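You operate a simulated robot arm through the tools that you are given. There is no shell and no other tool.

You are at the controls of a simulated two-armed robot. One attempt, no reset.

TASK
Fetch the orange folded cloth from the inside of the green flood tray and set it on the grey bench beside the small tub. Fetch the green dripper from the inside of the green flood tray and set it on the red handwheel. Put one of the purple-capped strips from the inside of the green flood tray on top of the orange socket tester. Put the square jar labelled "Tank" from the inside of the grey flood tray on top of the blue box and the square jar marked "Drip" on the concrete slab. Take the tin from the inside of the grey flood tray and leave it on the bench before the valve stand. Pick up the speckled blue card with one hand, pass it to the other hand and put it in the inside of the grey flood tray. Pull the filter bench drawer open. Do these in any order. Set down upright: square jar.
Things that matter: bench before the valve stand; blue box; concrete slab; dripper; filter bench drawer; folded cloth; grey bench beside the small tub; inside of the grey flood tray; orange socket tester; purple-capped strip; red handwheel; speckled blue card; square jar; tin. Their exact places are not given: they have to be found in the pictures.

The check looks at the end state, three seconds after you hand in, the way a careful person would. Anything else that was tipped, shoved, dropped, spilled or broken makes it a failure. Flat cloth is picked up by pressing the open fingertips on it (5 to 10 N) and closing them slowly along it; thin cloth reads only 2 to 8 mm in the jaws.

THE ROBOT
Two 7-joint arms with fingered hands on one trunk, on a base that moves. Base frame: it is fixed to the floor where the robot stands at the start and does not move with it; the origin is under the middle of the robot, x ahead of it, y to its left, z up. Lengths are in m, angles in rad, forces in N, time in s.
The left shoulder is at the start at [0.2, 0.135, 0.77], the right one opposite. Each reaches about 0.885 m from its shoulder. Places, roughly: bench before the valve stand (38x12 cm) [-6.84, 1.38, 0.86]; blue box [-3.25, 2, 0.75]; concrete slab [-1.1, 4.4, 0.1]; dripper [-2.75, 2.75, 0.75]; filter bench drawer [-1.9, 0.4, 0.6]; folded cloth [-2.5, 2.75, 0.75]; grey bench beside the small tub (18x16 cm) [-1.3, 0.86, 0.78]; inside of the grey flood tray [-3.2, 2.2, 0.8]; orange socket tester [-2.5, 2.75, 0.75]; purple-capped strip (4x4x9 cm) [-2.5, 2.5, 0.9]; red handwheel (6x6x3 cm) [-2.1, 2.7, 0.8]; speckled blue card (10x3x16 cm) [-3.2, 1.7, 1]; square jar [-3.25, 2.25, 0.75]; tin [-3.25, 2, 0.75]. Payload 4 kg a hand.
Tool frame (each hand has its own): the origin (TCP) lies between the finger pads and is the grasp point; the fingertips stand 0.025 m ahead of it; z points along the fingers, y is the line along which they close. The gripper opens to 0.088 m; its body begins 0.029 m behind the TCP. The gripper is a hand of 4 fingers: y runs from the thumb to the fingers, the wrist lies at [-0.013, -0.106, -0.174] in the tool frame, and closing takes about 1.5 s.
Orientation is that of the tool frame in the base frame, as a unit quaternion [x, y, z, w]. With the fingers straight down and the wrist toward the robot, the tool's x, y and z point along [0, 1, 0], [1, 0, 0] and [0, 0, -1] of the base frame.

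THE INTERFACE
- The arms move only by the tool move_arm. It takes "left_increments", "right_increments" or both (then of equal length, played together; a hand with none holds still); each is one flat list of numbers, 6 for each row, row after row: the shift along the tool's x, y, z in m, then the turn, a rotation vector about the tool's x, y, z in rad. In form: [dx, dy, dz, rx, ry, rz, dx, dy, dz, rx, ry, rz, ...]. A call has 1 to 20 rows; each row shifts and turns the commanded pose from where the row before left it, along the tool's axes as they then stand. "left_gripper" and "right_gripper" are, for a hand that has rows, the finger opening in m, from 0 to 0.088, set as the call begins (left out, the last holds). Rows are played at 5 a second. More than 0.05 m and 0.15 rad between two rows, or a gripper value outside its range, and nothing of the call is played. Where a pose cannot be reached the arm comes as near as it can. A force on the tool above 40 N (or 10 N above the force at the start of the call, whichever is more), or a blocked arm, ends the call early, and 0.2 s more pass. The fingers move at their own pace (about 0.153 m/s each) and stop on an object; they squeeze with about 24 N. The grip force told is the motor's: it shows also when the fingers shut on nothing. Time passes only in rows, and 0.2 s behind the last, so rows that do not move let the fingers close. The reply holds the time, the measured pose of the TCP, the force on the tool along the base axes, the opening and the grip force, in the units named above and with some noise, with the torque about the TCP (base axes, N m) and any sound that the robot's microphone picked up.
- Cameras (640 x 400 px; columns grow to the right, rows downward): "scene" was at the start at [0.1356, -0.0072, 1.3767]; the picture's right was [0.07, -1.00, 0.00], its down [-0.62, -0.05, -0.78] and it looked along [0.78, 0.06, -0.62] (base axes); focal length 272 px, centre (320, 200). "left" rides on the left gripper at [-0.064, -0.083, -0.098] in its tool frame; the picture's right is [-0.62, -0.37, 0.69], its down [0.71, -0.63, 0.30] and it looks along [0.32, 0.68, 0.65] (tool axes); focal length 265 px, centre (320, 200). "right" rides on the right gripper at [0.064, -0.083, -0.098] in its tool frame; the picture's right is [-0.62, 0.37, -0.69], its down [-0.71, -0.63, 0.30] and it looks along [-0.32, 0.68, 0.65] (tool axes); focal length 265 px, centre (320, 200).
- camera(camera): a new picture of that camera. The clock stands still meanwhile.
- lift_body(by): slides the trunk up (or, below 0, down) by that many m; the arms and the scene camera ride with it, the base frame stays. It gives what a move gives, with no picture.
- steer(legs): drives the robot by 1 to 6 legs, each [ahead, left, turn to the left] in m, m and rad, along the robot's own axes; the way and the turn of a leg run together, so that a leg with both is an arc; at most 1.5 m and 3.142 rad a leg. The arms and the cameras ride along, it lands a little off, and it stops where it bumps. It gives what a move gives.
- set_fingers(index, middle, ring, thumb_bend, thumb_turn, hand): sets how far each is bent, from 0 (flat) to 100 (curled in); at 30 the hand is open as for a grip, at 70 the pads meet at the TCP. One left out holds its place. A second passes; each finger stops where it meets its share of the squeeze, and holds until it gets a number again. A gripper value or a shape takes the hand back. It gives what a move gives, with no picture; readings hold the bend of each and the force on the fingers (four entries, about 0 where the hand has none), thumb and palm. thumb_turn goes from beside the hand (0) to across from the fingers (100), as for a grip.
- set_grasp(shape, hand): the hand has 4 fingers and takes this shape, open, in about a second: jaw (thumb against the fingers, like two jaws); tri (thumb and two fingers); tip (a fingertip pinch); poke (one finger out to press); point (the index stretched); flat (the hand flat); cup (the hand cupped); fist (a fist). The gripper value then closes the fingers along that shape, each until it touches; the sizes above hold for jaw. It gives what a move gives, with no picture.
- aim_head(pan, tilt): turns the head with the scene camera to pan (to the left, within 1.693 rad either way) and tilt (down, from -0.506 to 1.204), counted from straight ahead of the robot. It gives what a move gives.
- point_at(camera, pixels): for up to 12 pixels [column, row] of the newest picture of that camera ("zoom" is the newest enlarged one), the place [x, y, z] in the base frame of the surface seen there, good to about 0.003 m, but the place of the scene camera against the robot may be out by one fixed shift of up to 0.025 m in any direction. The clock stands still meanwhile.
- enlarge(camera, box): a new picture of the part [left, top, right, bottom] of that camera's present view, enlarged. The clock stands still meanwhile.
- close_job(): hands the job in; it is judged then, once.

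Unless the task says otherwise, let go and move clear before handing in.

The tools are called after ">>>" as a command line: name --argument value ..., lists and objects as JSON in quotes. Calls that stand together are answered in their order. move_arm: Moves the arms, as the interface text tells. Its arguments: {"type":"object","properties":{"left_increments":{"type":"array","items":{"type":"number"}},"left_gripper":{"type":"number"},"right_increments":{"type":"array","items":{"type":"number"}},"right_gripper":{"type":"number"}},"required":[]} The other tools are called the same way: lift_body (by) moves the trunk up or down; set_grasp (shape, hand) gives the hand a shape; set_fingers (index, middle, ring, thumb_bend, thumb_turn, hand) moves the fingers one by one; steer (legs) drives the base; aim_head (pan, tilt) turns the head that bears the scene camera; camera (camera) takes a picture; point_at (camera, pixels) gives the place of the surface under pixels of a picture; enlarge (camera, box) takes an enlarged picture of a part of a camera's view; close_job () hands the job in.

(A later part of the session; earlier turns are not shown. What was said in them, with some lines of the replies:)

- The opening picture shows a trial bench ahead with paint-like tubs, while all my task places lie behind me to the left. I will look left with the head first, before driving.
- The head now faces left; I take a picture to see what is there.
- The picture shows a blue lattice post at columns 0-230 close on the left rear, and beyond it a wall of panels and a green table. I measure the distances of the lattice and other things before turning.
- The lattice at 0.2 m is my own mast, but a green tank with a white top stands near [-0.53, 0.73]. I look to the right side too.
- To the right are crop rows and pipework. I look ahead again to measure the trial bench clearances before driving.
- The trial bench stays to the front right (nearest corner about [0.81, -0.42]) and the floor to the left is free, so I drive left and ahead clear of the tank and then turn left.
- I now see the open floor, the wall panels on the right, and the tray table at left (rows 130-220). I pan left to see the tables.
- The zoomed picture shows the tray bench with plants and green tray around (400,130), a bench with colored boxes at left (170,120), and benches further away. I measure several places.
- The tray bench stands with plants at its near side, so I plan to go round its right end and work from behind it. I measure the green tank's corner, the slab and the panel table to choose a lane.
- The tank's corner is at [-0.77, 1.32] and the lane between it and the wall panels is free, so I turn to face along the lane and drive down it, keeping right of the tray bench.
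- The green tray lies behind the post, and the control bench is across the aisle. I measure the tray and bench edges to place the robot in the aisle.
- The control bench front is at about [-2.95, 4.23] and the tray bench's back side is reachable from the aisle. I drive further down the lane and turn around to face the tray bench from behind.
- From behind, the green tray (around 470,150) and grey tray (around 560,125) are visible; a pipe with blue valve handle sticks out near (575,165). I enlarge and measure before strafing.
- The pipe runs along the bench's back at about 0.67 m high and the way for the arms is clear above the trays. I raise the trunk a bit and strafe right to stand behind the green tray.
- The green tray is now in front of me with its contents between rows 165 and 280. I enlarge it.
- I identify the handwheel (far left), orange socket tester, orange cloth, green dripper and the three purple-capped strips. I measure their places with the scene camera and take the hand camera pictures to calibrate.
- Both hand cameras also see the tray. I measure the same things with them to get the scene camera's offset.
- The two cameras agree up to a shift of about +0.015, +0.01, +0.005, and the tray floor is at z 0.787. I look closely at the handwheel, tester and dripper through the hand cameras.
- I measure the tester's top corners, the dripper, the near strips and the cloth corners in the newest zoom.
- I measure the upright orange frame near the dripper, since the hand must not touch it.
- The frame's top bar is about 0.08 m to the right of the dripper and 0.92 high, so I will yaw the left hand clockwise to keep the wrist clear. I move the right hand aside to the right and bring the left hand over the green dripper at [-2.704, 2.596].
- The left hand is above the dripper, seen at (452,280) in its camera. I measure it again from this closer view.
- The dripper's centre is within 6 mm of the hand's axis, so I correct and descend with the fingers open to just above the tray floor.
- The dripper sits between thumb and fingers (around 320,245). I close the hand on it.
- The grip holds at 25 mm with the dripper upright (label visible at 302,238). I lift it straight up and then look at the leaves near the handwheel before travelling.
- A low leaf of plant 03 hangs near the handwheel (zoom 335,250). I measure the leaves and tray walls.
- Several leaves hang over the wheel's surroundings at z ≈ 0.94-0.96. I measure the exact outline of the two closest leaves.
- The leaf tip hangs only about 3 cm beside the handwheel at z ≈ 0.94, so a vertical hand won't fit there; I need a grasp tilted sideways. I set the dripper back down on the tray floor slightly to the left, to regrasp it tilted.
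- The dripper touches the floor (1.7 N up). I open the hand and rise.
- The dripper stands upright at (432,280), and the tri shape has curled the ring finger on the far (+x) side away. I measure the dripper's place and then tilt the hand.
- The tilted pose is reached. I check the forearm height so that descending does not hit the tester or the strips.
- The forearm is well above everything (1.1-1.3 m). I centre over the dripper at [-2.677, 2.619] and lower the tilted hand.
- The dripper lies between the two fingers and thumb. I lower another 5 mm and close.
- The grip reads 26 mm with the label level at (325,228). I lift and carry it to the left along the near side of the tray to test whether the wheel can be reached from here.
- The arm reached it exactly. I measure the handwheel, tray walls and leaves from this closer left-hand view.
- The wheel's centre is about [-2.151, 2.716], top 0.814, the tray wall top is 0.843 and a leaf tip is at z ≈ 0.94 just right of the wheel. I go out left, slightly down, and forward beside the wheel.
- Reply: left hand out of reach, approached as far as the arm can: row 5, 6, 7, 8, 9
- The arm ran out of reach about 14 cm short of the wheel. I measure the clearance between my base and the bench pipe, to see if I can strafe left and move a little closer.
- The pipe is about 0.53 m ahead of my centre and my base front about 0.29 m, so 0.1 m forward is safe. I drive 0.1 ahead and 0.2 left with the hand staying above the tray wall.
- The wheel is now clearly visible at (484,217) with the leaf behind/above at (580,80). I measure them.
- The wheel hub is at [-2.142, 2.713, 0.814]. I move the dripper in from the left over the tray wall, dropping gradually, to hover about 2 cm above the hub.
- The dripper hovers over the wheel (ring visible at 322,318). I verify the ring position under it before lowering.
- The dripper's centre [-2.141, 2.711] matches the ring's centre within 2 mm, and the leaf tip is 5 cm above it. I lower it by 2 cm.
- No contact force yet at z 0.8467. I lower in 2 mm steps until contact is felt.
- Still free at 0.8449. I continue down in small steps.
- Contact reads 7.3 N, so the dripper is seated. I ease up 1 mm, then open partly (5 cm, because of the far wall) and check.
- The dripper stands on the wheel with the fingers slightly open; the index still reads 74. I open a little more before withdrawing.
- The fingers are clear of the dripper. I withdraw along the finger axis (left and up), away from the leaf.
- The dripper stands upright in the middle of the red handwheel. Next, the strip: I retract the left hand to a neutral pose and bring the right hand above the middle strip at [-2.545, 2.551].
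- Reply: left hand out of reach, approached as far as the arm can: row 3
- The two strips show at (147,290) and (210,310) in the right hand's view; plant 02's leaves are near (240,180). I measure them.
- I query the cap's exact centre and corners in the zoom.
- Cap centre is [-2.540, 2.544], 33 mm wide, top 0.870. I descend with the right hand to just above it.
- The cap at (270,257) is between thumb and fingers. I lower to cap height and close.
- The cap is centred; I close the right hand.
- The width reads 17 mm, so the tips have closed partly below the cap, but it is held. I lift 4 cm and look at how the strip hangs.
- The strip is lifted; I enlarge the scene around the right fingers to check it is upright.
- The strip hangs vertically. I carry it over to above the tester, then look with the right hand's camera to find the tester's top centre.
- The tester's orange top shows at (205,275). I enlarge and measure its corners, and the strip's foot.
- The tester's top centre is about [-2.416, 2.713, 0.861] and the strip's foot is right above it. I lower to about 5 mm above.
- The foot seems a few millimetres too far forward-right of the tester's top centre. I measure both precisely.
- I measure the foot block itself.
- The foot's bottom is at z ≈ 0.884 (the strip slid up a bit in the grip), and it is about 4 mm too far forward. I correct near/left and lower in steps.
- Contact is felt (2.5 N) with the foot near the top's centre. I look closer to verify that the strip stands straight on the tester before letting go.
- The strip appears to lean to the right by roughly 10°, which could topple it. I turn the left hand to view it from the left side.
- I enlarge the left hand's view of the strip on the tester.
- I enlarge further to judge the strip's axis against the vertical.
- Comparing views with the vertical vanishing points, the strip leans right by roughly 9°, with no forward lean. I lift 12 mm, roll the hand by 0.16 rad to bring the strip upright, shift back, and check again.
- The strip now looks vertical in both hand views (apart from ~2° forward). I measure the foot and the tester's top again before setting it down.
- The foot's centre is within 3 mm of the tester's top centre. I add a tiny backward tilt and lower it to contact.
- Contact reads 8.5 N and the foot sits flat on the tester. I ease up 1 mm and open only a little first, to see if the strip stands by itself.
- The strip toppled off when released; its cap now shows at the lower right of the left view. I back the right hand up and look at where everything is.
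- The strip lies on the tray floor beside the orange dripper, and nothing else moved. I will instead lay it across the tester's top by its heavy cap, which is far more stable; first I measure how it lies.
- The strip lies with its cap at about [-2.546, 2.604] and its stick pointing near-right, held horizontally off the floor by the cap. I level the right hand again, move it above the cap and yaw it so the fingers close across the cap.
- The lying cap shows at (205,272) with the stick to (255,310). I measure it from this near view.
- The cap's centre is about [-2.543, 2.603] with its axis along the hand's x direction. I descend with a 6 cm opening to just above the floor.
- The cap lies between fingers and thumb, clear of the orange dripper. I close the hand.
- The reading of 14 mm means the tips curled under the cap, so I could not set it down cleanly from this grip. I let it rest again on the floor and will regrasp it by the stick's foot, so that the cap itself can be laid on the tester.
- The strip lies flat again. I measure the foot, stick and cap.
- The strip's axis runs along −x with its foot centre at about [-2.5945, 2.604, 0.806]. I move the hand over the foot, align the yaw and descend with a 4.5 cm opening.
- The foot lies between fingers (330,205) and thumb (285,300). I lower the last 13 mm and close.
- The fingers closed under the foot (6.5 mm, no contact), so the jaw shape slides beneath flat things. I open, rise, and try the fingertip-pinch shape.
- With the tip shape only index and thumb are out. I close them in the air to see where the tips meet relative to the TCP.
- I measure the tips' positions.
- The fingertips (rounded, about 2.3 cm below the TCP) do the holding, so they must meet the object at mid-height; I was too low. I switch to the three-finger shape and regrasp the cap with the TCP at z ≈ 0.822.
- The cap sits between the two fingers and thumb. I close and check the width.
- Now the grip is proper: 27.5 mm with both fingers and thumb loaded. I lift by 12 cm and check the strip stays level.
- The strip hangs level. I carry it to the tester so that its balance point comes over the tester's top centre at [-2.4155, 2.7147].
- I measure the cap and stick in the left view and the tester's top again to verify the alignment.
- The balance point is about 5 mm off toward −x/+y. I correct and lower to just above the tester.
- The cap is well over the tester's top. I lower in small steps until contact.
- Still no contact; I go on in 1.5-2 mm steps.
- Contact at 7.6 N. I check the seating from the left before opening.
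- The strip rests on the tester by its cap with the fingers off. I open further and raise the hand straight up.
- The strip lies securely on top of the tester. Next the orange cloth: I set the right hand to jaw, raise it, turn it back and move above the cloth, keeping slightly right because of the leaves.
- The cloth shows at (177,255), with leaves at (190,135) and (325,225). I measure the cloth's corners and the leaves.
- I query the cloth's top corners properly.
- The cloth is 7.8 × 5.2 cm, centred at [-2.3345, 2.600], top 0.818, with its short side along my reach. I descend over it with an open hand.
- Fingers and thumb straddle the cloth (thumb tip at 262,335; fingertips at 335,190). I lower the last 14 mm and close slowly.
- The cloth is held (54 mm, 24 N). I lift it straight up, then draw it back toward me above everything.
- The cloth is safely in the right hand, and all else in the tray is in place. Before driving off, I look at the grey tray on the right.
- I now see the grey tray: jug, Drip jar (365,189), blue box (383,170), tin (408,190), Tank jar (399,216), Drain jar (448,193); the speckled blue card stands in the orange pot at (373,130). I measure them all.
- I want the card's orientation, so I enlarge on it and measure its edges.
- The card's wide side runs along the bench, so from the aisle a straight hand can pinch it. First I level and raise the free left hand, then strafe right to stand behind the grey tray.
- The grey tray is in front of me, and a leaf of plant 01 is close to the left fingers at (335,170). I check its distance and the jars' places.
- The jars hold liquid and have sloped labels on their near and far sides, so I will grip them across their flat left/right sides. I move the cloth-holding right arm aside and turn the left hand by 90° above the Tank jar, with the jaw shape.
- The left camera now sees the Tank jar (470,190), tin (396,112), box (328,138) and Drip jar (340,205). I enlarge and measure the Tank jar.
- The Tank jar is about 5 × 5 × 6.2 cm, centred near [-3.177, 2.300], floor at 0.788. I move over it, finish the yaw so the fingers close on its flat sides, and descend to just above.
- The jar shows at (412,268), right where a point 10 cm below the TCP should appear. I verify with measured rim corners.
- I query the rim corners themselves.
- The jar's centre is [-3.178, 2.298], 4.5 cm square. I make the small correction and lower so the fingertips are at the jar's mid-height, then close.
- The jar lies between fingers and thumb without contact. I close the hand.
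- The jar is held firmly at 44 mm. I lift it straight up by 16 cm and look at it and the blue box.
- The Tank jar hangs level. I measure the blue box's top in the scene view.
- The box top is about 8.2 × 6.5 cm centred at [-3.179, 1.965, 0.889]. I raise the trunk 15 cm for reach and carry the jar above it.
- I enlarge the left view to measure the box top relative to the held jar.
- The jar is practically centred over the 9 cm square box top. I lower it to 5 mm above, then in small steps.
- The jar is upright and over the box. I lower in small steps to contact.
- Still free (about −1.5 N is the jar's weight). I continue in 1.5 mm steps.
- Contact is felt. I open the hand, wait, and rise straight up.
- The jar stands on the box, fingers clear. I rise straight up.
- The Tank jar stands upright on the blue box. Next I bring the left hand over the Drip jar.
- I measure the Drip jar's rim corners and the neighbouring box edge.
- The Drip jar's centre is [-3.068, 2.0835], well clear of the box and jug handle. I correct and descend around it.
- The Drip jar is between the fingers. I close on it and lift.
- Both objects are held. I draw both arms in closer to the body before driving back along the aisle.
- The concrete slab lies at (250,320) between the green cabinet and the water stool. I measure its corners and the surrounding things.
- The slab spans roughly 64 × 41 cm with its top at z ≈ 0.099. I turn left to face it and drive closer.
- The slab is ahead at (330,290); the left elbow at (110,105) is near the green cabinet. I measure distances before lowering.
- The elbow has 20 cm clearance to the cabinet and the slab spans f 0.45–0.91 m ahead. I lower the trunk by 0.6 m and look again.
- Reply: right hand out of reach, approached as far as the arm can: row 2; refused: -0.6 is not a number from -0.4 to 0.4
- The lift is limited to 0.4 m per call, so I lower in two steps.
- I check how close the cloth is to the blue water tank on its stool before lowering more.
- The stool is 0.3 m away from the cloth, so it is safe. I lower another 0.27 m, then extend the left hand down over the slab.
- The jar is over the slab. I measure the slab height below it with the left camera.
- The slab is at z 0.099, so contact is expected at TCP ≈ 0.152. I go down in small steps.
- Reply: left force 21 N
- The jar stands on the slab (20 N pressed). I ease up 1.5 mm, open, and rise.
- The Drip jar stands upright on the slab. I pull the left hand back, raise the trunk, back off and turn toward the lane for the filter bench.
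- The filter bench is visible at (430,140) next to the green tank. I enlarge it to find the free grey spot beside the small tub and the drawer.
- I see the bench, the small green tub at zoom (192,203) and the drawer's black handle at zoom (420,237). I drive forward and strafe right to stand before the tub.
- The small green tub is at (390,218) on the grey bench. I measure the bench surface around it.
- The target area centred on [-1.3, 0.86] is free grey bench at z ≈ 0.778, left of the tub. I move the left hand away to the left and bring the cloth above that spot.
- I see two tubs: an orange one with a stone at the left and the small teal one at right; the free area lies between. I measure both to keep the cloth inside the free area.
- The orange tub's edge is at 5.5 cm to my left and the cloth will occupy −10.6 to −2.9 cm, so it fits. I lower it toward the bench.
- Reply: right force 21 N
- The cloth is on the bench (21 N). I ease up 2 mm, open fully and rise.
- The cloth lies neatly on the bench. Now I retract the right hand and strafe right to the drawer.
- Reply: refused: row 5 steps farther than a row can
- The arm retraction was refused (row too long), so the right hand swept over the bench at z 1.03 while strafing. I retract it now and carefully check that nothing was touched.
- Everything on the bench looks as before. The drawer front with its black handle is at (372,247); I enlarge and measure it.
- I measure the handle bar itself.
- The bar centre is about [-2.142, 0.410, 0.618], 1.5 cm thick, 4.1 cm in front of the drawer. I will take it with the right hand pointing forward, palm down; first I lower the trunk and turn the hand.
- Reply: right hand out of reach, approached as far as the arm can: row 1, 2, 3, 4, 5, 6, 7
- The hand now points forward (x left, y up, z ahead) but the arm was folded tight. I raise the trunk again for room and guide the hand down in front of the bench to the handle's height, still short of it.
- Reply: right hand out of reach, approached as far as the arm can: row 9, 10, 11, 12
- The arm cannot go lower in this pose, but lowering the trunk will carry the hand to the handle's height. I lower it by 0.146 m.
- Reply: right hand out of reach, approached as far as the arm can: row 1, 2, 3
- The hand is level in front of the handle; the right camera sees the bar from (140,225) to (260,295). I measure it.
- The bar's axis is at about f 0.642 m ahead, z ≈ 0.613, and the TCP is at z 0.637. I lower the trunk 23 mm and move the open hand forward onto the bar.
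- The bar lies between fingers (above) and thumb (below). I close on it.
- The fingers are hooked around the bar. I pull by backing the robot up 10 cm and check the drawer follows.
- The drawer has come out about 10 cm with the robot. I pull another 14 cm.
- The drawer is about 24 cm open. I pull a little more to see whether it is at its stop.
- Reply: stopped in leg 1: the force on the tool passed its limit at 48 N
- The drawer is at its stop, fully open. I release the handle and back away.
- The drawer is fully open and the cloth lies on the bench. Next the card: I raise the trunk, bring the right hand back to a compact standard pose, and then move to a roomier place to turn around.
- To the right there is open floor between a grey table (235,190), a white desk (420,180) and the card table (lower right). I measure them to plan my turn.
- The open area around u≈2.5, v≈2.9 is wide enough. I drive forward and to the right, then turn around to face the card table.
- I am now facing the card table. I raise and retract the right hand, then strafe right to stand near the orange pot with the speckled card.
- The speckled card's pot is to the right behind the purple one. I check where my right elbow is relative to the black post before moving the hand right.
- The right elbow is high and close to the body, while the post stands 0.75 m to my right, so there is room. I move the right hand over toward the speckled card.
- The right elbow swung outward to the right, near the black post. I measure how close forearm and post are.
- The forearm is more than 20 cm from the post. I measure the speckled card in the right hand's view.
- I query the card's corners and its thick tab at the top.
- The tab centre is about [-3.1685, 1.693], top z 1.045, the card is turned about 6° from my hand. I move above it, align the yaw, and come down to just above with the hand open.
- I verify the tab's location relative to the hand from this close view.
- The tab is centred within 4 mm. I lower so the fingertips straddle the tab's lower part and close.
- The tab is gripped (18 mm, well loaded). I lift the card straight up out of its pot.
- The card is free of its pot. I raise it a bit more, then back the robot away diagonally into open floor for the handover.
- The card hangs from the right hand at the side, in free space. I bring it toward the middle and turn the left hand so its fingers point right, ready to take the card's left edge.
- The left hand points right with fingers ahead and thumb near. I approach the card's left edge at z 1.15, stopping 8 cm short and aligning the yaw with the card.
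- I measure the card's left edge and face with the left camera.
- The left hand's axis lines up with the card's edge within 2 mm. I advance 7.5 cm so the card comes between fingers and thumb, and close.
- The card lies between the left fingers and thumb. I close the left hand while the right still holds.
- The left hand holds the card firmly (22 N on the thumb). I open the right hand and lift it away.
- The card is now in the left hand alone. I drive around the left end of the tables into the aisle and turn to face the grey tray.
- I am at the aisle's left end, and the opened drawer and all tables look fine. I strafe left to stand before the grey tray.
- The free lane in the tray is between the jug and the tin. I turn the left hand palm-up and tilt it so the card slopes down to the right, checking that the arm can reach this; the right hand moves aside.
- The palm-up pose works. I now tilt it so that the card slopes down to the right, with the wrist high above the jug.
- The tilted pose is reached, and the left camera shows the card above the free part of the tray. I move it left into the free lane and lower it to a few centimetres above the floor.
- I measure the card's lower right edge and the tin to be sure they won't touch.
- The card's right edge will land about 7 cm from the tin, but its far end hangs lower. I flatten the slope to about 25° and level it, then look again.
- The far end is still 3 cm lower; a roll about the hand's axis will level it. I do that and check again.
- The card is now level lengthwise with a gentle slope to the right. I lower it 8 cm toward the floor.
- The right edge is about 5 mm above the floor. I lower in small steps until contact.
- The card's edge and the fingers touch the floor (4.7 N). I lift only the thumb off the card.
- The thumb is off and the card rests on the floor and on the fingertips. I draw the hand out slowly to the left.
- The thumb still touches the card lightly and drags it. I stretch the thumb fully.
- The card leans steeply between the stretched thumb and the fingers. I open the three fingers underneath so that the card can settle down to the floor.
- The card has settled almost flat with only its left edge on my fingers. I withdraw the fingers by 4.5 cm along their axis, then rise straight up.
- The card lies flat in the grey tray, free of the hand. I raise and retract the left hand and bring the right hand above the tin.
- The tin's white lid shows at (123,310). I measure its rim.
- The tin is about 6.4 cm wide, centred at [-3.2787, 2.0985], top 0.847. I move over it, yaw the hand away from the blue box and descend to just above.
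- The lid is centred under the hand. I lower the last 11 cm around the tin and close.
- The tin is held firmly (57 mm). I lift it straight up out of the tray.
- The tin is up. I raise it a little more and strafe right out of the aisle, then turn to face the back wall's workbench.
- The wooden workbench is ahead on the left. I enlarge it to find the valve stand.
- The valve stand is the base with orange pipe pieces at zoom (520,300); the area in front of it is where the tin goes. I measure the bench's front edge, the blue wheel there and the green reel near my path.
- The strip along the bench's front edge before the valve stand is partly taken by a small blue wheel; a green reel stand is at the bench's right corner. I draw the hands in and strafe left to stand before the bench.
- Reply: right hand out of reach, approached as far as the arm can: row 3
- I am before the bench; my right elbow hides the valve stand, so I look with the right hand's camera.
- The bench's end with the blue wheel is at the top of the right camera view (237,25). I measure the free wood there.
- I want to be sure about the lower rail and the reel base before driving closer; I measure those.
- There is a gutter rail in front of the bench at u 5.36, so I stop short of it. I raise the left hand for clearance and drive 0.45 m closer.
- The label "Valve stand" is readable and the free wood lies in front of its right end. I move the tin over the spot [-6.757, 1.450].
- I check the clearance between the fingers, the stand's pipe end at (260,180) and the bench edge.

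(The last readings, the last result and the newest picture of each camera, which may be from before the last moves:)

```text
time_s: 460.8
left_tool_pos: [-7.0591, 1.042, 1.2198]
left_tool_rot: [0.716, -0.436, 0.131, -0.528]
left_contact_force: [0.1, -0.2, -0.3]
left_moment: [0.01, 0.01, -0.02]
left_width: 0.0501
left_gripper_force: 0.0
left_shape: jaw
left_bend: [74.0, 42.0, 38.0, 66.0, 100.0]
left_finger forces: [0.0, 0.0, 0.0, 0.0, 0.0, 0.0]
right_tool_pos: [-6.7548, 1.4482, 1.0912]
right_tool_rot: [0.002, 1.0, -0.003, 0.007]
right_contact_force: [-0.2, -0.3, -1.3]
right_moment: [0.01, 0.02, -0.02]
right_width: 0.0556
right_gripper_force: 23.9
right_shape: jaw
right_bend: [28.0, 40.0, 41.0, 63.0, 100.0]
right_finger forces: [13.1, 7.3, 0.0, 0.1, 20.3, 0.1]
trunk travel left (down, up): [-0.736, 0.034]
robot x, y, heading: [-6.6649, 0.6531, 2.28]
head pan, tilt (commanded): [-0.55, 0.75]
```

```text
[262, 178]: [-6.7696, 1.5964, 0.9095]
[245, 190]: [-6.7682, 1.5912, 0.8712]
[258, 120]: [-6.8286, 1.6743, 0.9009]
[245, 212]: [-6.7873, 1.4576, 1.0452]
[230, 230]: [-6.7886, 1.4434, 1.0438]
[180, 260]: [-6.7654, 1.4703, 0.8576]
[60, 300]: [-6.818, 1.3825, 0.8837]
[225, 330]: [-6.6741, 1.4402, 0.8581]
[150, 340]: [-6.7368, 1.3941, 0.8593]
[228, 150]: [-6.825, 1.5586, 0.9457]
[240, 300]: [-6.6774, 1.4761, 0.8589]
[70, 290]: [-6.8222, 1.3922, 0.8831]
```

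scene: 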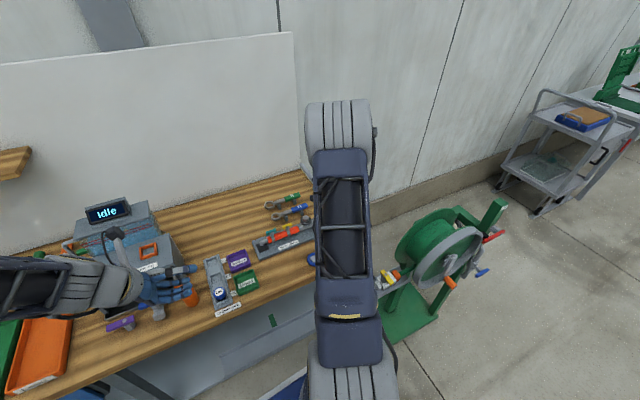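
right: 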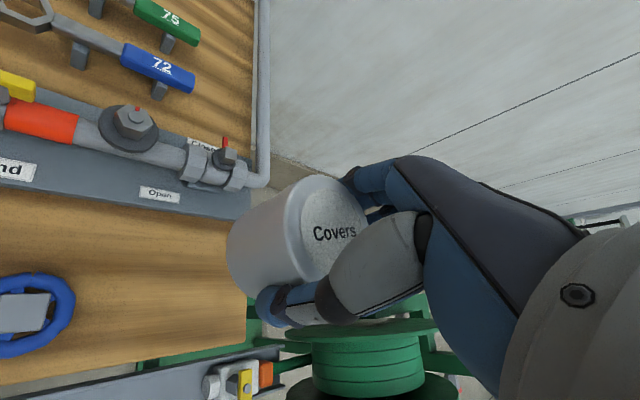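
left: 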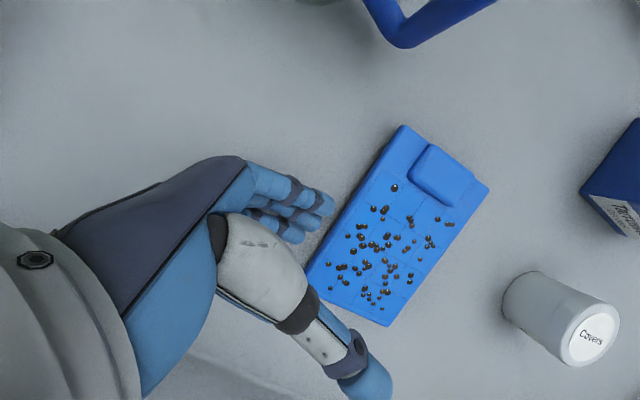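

Everything is clear by at least 8 cm. I lower the tin to 2 cm above the wood.

>>> move_arm --right_increments '[0, 0, 0.04, 0, 0, 0, 0, 0, 0.04, 0, 0, 0, 0, 0, 0.04, 0, 0, 0, 0, 0, 0.03, 0, 0, 0, 0, 0, 0.015, 0, 0, 0, 0, 0, 0, 0, 0, 0]'

>>> camera --camera "right"

```text
time_s: 462.2
left_tool_pos: [-7.0591, 1.0421, 1.2193]
left_tool_rot: [0.716, -0.437, 0.131, -0.528]
left_contact_force: [-0.1, 0.0, -0.1]
left_moment: [0.01, 0.0, -0.01]
left_width: 0.0504
left_gripper_force: 0.0
left_shape: jaw
left_bend: [74.0, 42.0, 38.0, 66.0, 100.0]
left_finger forces: [0.0, 0.1, 0.0, 0.1, 0.0, 0.0]
right_tool_pos: [-6.7531, 1.4479, 0.9279]
right_tool_rot: [0.002, 1.0, -0.003, 0.006]
right_contact_force: [-1.1, -0.5, -1.2]
right_moment: [-0.02, -0.03, -0.02]
right_width: 0.0557
right_gripper_force: 24.0
right_shape: jaw
right_bend: [28.0, 40.0, 41.0, 63.0, 100.0]
right_finger forces: [13.0, 7.2, 0.1, 0.1, 20.2, 0.1]
trunk travel left (down, up): [-0.736, 0.034]
robot x, y, heading: [-6.6632, 0.6556, 2.28]
head pan, tilt (commanded): [-0.55, 0.75]
```

```text
taken
```

right: 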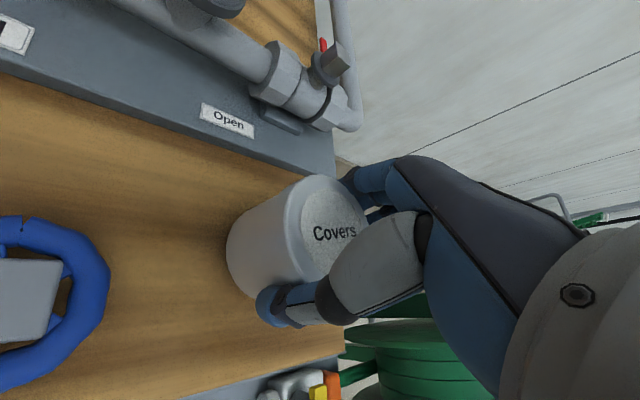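

The tin is over the free wood between the wheel and the bench end. I lower to contact in small steps.

>>> move_arm --right_increments '[0, 0, 0.012, 0, 0, 0, 0, 0, 0, 0, 0, 0]'

>>> move_arm --right_increments '[0, 0, 0.004, 0, 0, 0, 0, 0, 0, 0, 0, 0]'

>>> move_arm --right_increments '[0, 0, 0.002, 0, 0, 0, 0, 0, 0, 0, 0, 0]'

```text
time_s: 462.8
left_tool_pos: [-7.058, 1.0421, 1.2195]
left_tool_rot: [0.716, -0.437, 0.131, -0.528]
left_contact_force: [0.1, 0.2, 0.4]
left_moment: [0.0, 0.02, 0.01]
left_width: 0.0506
left_gripper_force: 0.2
left_shape: jaw
left_bend: [74.0, 42.0, 38.0, 66.0, 100.0]
left_finger forces: [0.0, 0.0, 0.0, 0.0, 0.1, 0.0]
right_tool_pos: [-6.7542, 1.4475, 0.9157]
right_tool_rot: [0.002, 1.0, -0.001, 0.006]
right_contact_force: [-1.2, 0.6, -1.2]
right_moment: [0.0, 0.02, 0.01]
right_width: 0.0557
right_gripper_force: 23.7
right_shape: jaw
right_bend: [28.0, 40.0, 41.0, 63.0, 100.0]
right_finger forces: [13.1, 7.2, 0.1, 0.1, 20.2, 0.0]
trunk travel left (down, up): [-0.736, 0.034]
robot x, y, heading: [-6.6622, 0.6558, 2.283]
head pan, tilt (commanded): [-0.55, 0.75]
```

```text
time_s: 463.4
left_tool_pos: [-7.0595, 1.0424, 1.2202]
left_tool_rot: [0.717, -0.436, 0.13, -0.529]
left_contact_force: [0.5, 0.4, 0.1]
left_moment: [-0.02, 0.04, -0.01]
left_width: 0.0503
left_gripper_force: 0.1
left_shape: jaw
left_bend: [74.0, 42.0, 38.0, 66.0, 100.0]
left_finger forces: [0.0, 0.1, 0.0, 0.1, 0.1, 0.0]
right_tool_pos: [-6.7535, 1.4481, 0.911]
right_tool_rot: [0.002, 1.0, -0.003, 0.006]
right_contact_force: [0.0, -0.3, -2.4]
right_moment: [0.0, 0.0, -0.02]
right_width: 0.0557
right_gripper_force: 23.7
right_shape: jaw
right_bend: [28.0, 40.0, 41.0, 63.0, 100.0]
right_finger forces: [13.0, 7.2, 0.1, 0.0, 20.2, 0.1]
trunk travel left (down, up): [-0.736, 0.034]
robot x, y, heading: [-6.664, 0.6595, 2.285]
head pan, tilt (commanded): [-0.55, 0.75]
```

```text
time_s: 464.0
left_tool_pos: [-7.0582, 1.0409, 1.2203]
left_tool_rot: [0.716, -0.436, 0.131, -0.529]
left_contact_force: [-0.2, 0.1, -0.1]
left_moment: [0.01, 0.02, 0.02]
left_width: 0.0504
left_gripper_force: 0.0
left_shape: jaw
left_bend: [74.0, 42.0, 38.0, 66.0, 100.0]
left_finger forces: [0.0, 0.0, 0.0, 0.1, 0.1, 0.0]
right_tool_pos: [-6.7532, 1.4483, 0.9096]
right_tool_rot: [0.001, 1.0, -0.002, 0.006]
right_contact_force: [-0.3, -0.8, 0.5]
right_moment: [0.05, 0.02, -0.01]
right_width: 0.0556
right_gripper_force: 24.5
right_shape: jaw
right_bend: [28.0, 40.0, 41.0, 63.0, 100.0]
right_finger forces: [12.8, 7.3, 0.1, 0.0, 20.5, 0.1]
trunk travel left (down, up): [-0.736, 0.034]
robot x, y, heading: [-6.6651, 0.657, 2.28]
head pan, tilt (commanded): [-0.55, 0.75]
```

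Contact is just starting (weight gone). One more small step, then I open and rise.

>>> move_arm --right_increments '[0, 0, 0.001, 0, 0, 0, 0, 0, 0, 0, 0, 0]'

>>> move_arm --right_increments '[0, 0, 0, 0, 0, 0, 0, 0, 0, 0, 0, 0, 0, 0, 0, 0, 0, 0, 0, 0, 0, 0, 0, 0, 0, 0, 0, 0, 0, 0]' --right_gripper 0.085

>>> camera --camera "right"

```text
time_s: 464.6
left_tool_pos: [-7.0585, 1.0419, 1.2202]
left_tool_rot: [0.716, -0.436, 0.13, -0.529]
left_contact_force: [-0.1, -0.4, 0.5]
left_moment: [0.02, 0.01, -0.04]
left_width: 0.0502
left_gripper_force: 0.1
left_shape: jaw
left_bend: [74.0, 42.0, 38.0, 66.0, 100.0]
left_finger forces: [0.0, 0.1, 0.0, 0.0, 0.1, 0.0]
right_tool_pos: [-6.7537, 1.4469, 0.9097]
right_tool_rot: [0.002, 1.0, -0.002, 0.006]
right_contact_force: [0.0, -1.0, 5.3]
right_moment: [0.05, 0.01, -0.02]
right_width: 0.0555
right_gripper_force: 23.8
right_shape: jaw
right_bend: [28.0, 40.0, 41.0, 63.0, 100.0]
right_finger forces: [12.8, 7.4, 0.0, 0.0, 21.0, 0.0]
trunk travel left (down, up): [-0.736, 0.034]
robot x, y, heading: [-6.6587, 0.6555, 2.283]
head pan, tilt (commanded): [-0.55, 0.75]
```

```text
time_s: 465.8
left_tool_pos: [-7.0592, 1.0404, 1.2193]
left_tool_rot: [0.716, -0.436, 0.131, -0.529]
left_contact_force: [-0.3, 0.1, 0.3]
left_moment: [-0.01, 0.0, 0.03]
left_width: 0.0502
left_gripper_force: 0.2
left_shape: jaw
left_bend: [74.0, 42.0, 38.0, 66.0, 100.0]
left_finger forces: [0.1, 0.0, 0.1, 0.0, 0.0, 0.0]
right_tool_pos: [-6.7531, 1.4485, 0.9083]
right_tool_rot: [0.001, 1.0, -0.002, 0.006]
right_contact_force: [0.6, -0.5, 2.9]
right_moment: [0.06, 0.01, 0.0]
right_width: 0.0853
right_gripper_force: 0.1
right_shape: jaw
right_bend: [31.0, 31.0, 30.0, 31.0, 98.0]
right_finger forces: [1.7, 0.0, 0.1, 0.1, 0.0, 0.0]
trunk travel left (down, up): [-0.736, 0.034]
robot x, y, heading: [-6.6615, 0.6572, 2.286]
head pan, tilt (commanded): [-0.55, 0.75]
```

```text
taken
```

right: 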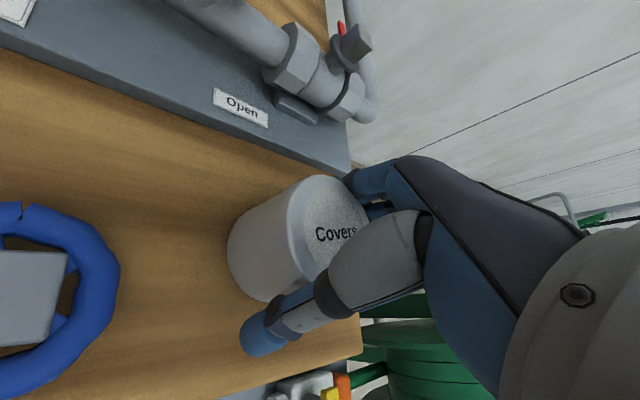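

The index still touches the tin lightly. I open fully, shift the hand 3 mm away and rise slowly.

>>> move_arm --right_increments '[0, 0.003, 0, 0, 0, 0, 0, 0.001, 0, 0, 0, 0, 0, 0, 0, 0, 0, 0]' --right_gripper 0.088

>>> move_arm --right_increments '[0, 0, -0.005, 0, 0, 0, 0, 0, -0.01, 0, 0, 0, 0, 0, -0.02, 0, 0, 0, 0, 0, 0, 0, 0, 0]'

>>> camera --camera "right"

```text
time_s: 466.6
left_tool_pos: [-7.0587, 1.0416, 1.2197]
left_tool_rot: [0.717, -0.436, 0.13, -0.529]
left_contact_force: [0.1, 0.3, 0.5]
left_moment: [0.06, -0.01, -0.01]
left_width: 0.0503
left_gripper_force: 0.1
left_shape: jaw
left_bend: [74.0, 42.0, 38.0, 66.0, 100.0]
left_finger forces: [0.0, 0.0, 0.0, 0.0, 0.0, 0.1]
right_tool_pos: [-6.7549, 1.4522, 0.9086]
right_tool_rot: [0.001, 1.0, -0.003, 0.006]
right_contact_force: [-1.0, 0.6, 0.1]
right_moment: [-0.01, 0.02, 0.01]
right_width: 0.088
right_gripper_force: 0.1
right_shape: jaw
right_bend: [30.0, 30.0, 30.0, 30.0, 98.0]
right_finger forces: [0.1, 0.0, 0.0, 0.0, 0.2, 0.0]
trunk travel left (down, up): [-0.736, 0.034]
robot x, y, heading: [-6.6626, 0.6547, 2.282]
head pan, tilt (commanded): [-0.55, 0.75]
```

```text
time_s: 467.6
left_tool_pos: [-7.0595, 1.0415, 1.2192]
left_tool_rot: [0.717, -0.435, 0.131, -0.529]
left_contact_force: [-0.2, 0.4, -0.3]
left_moment: [-0.02, 0.01, 0.01]
left_width: 0.0505
left_gripper_force: 0.0
left_shape: jaw
left_bend: [74.0, 42.0, 38.0, 66.0, 100.0]
left_finger forces: [0.0, 0.0, 0.0, 0.0, 0.0, 0.1]
right_tool_pos: [-6.7541, 1.4524, 0.9438]
right_tool_rot: [0.002, 1.0, -0.003, 0.006]
right_contact_force: [0.5, 0.2, 0.3]
right_moment: [0.0, -0.04, -0.01]
right_width: 0.0878
right_gripper_force: 0.0
right_shape: jaw
right_bend: [30.0, 30.0, 30.0, 30.0, 98.0]
right_finger forces: [0.0, 0.0, 0.0, 0.0, 0.1, 0.0]
trunk travel left (down, up): [-0.736, 0.034]
robot x, y, heading: [-6.6662, 0.653, 2.286]
head pan, tilt (commanded): [-0.55, 0.75]
```

```text
taken
```

right: 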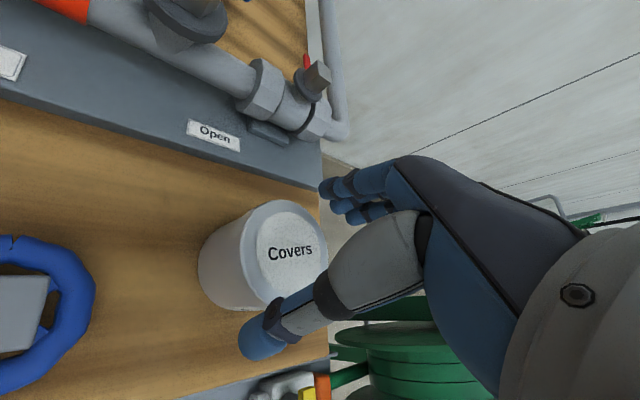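

The tin stands on the wood and the hand is free. I rise further and look at it.

>>> move_arm --right_increments '[0, 0, -0.03, 0, 0, 0, 0, 0, -0.04, 0, 0, 0, 0, 0, -0.04, 0, 0, 0, 0, 0, -0.04, 0, 0, 0, 0, 0, -0.04, 0, 0, 0, 0, 0, 0, 0, 0, 0]'

>>> camera --camera "right"

>>> point_at --camera "right" --pixels '[[190, 300], [60, 300], [250, 300]]'

```text
time_s: 469.0
left_tool_pos: [-7.0586, 1.0422, 1.2198]
left_tool_rot: [0.716, -0.436, 0.131, -0.529]
left_contact_force: [-0.5, 0.7, 0.3]
left_moment: [0.02, 0.0, 0.0]
left_width: 0.0504
left_gripper_force: 0.1
left_shape: jaw
left_bend: [74.0, 42.0, 38.0, 66.0, 100.0]
left_finger forces: [0.0, 0.0, 0.1, 0.1, 0.0, 0.1]
right_tool_pos: [-6.7561, 1.4523, 1.1344]
right_tool_rot: [0.002, 1.0, -0.003, 0.006]
right_contact_force: [0.7, -0.7, 0.5]
right_moment: [0.0, 0.01, -0.01]
right_width: 0.0878
right_gripper_force: 0.0
right_shape: jaw
right_bend: [30.0, 30.0, 30.0, 30.0, 98.0]
right_finger forces: [0.0, 0.1, 0.0, 0.0, 0.0, 0.0]
trunk travel left (down, up): [-0.736, 0.034]
robot x, y, heading: [-6.6652, 0.6511, 2.284]
head pan, tilt (commanded): [-0.55, 0.75]
```

```text
taken
```

right: 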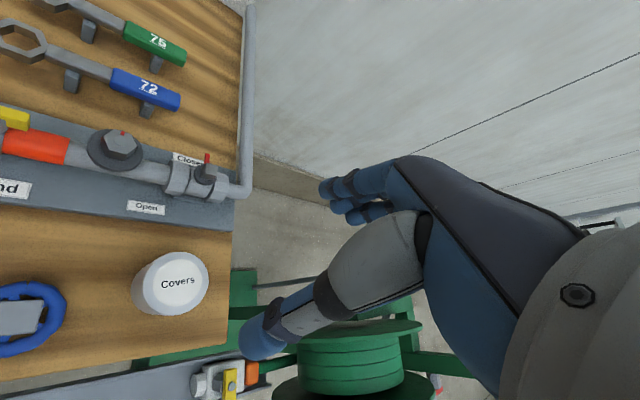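

```text
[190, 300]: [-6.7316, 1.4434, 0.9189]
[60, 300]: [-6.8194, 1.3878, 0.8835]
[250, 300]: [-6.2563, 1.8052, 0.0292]
```

The tin stands upright before the valve stand. I back the robot away from the bench and take a last look toward the trays.

>>> steer --legs '[[-0.4, 0, 0]]'

>>> aim_head --pan -1.6 --tilt 0.25

>>> camera --camera "scene"

```text
time_s: 471.5
left_tool_pos: [-6.7954, 0.737, 1.219]
left_tool_rot: [0.716, -0.437, 0.131, -0.528]
left_contact_force: [0.0, -1.3, 0.0]
left_moment: [0.0, 0.01, 0.01]
left_width: 0.0504
left_gripper_force: 0.2
left_shape: jaw
left_bend: [74.0, 42.0, 38.0, 66.0, 100.0]
left_finger forces: [0.0, 0.0, 0.1, 0.0, 0.0, 0.0]
right_tool_pos: [-6.4911, 1.1477, 1.1336]
right_tool_rot: [0.003, 1.0, -0.002, 0.005]
right_contact_force: [-0.1, -0.8, -0.4]
right_moment: [0.0, -0.02, 0.01]
right_width: 0.0879
right_gripper_force: 0.1
right_shape: jaw
right_bend: [30.0, 30.0, 30.0, 30.0, 98.0]
right_finger forces: [0.0, 0.0, 0.0, 0.1, 0.0, 0.0]
trunk travel left (down, up): [-0.736, 0.034]
robot x, y, heading: [-6.3981, 0.3492, 2.277]
head pan, tilt (commanded): [-0.55, 0.75]
```

```text
time_s: 472.8
left_tool_pos: [-6.7957, 0.7383, 1.2194]
left_tool_rot: [0.716, -0.437, 0.131, -0.528]
left_contact_force: [0.5, 0.0, 0.8]
left_moment: [0.04, 0.0, 0.03]
left_width: 0.0503
left_gripper_force: 0.1
left_shape: jaw
left_bend: [74.0, 42.0, 38.0, 66.0, 100.0]
left_finger forces: [0.0, 0.1, 0.1, 0.0, 0.0, 0.0]
right_tool_pos: [-6.4894, 1.1468, 1.1335]
right_tool_rot: [0.003, 1.0, -0.002, 0.006]
right_contact_force: [0.1, 0.0, 0.5]
right_moment: [0.0, -0.01, 0.01]
right_width: 0.0878
right_gripper_force: 0.1
right_shape: jaw
right_bend: [30.0, 30.0, 30.0, 30.0, 98.0]
right_finger forces: [0.0, 0.0, 0.0, 0.0, 0.0, 0.1]
trunk travel left (down, up): [-0.736, 0.034]
robot x, y, heading: [-6.3989, 0.3469, 2.278]
head pan, tilt (commanded): [-1.6, 0.25]
```

```text
taken
```

scene: 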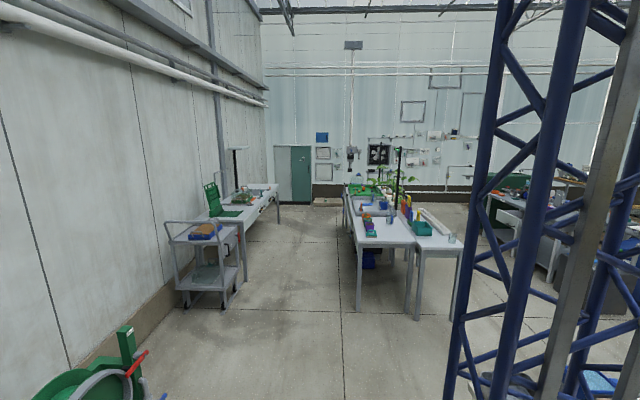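

>>> enlarge --camera "scene" --box '[330, 165, 430, 230]'

>>> enlarge --camera "scene" --box '[340, 178, 390, 210]'

>>> enlarge --camera "scene" --box '[300, 180, 350, 215]'

```text
6.15 times, centred on (380, 198) of scene
```

zoom: 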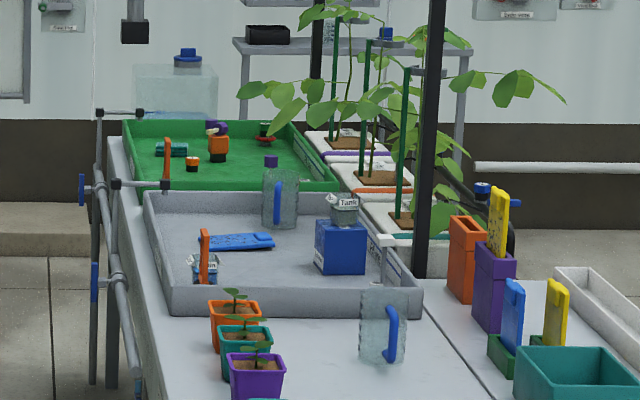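

```text
12.50 times, centred on (365, 194) of scene
```

zoom: 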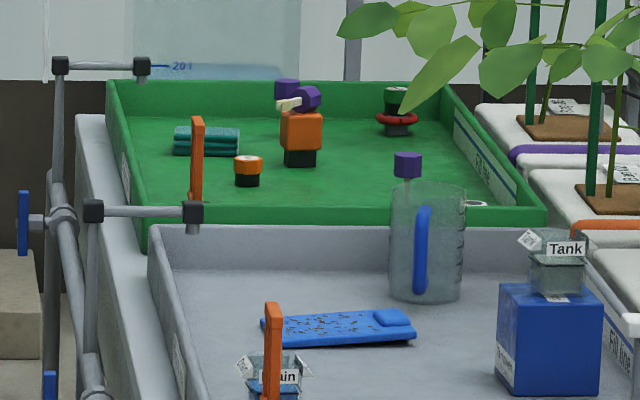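

```text
11.43 times, centred on (325, 198) of scene
```

zoom: 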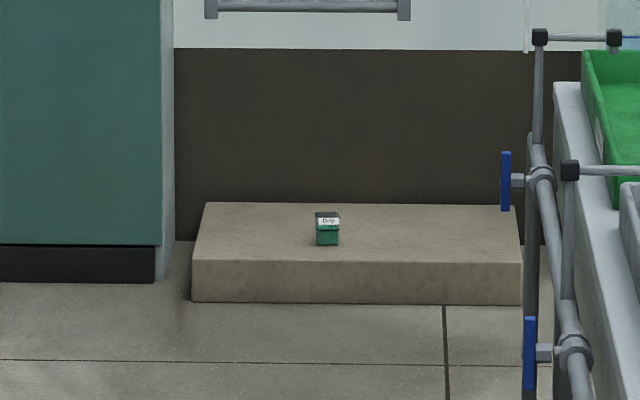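

The zoomed views confirm it all: the strip lies on the orange tester, the green dripper stands on the red handwheel, the Tank jar is on the blue box, the card is flat in the grey tray, and the Drip jar is upright on the slab. The tin, cloth and drawer were checked earlier, and both hands are empty and clear, so I hand the job in.

>>> close_job

```text
The job is handed in.
```

I finished every part of the task and handed it in. Both hands were empty and clear at the end. I haven't seen the result of the check.

| Item | Where it is now |
|---|---|
| Orange folded cloth | On the grey bench, within the marked area beside the orange tub |
| Green dripper | Standing upright on the red handwheel |
| Purple-capped strip | On top of the orange socket tester, lying on its cap |
| Square jar "Tank" | Upright on the blue box |
| Square jar "Drip" | Upright on the concrete slab |
| Tin | Upright on the bench before the valve stand, right of the small blue wheel |
| Speckled blue card | Picked up with the right hand, passed to the left, and lying flat in the grey tray |
| Filter bench drawer | Pulled open to its stop, about 30 cm |

- **Dropped strip:** On my first try I stood the strip upright on the tester. It toppled off into the green tray when I let go. It hit nothing else, and I then laid it on its cap, which is steadier.
- **Hand over the filter bench:** My right hand once passed over the filter bench while I was driving, because a move to pull it back had been refused. I looked afterwards and nothing seemed to have been touched or moved.

Just before handing in I looked again at the strip, dripper, both jars and the card, and they were still in place. I checked the tin, cloth and drawer when I placed or opened them.
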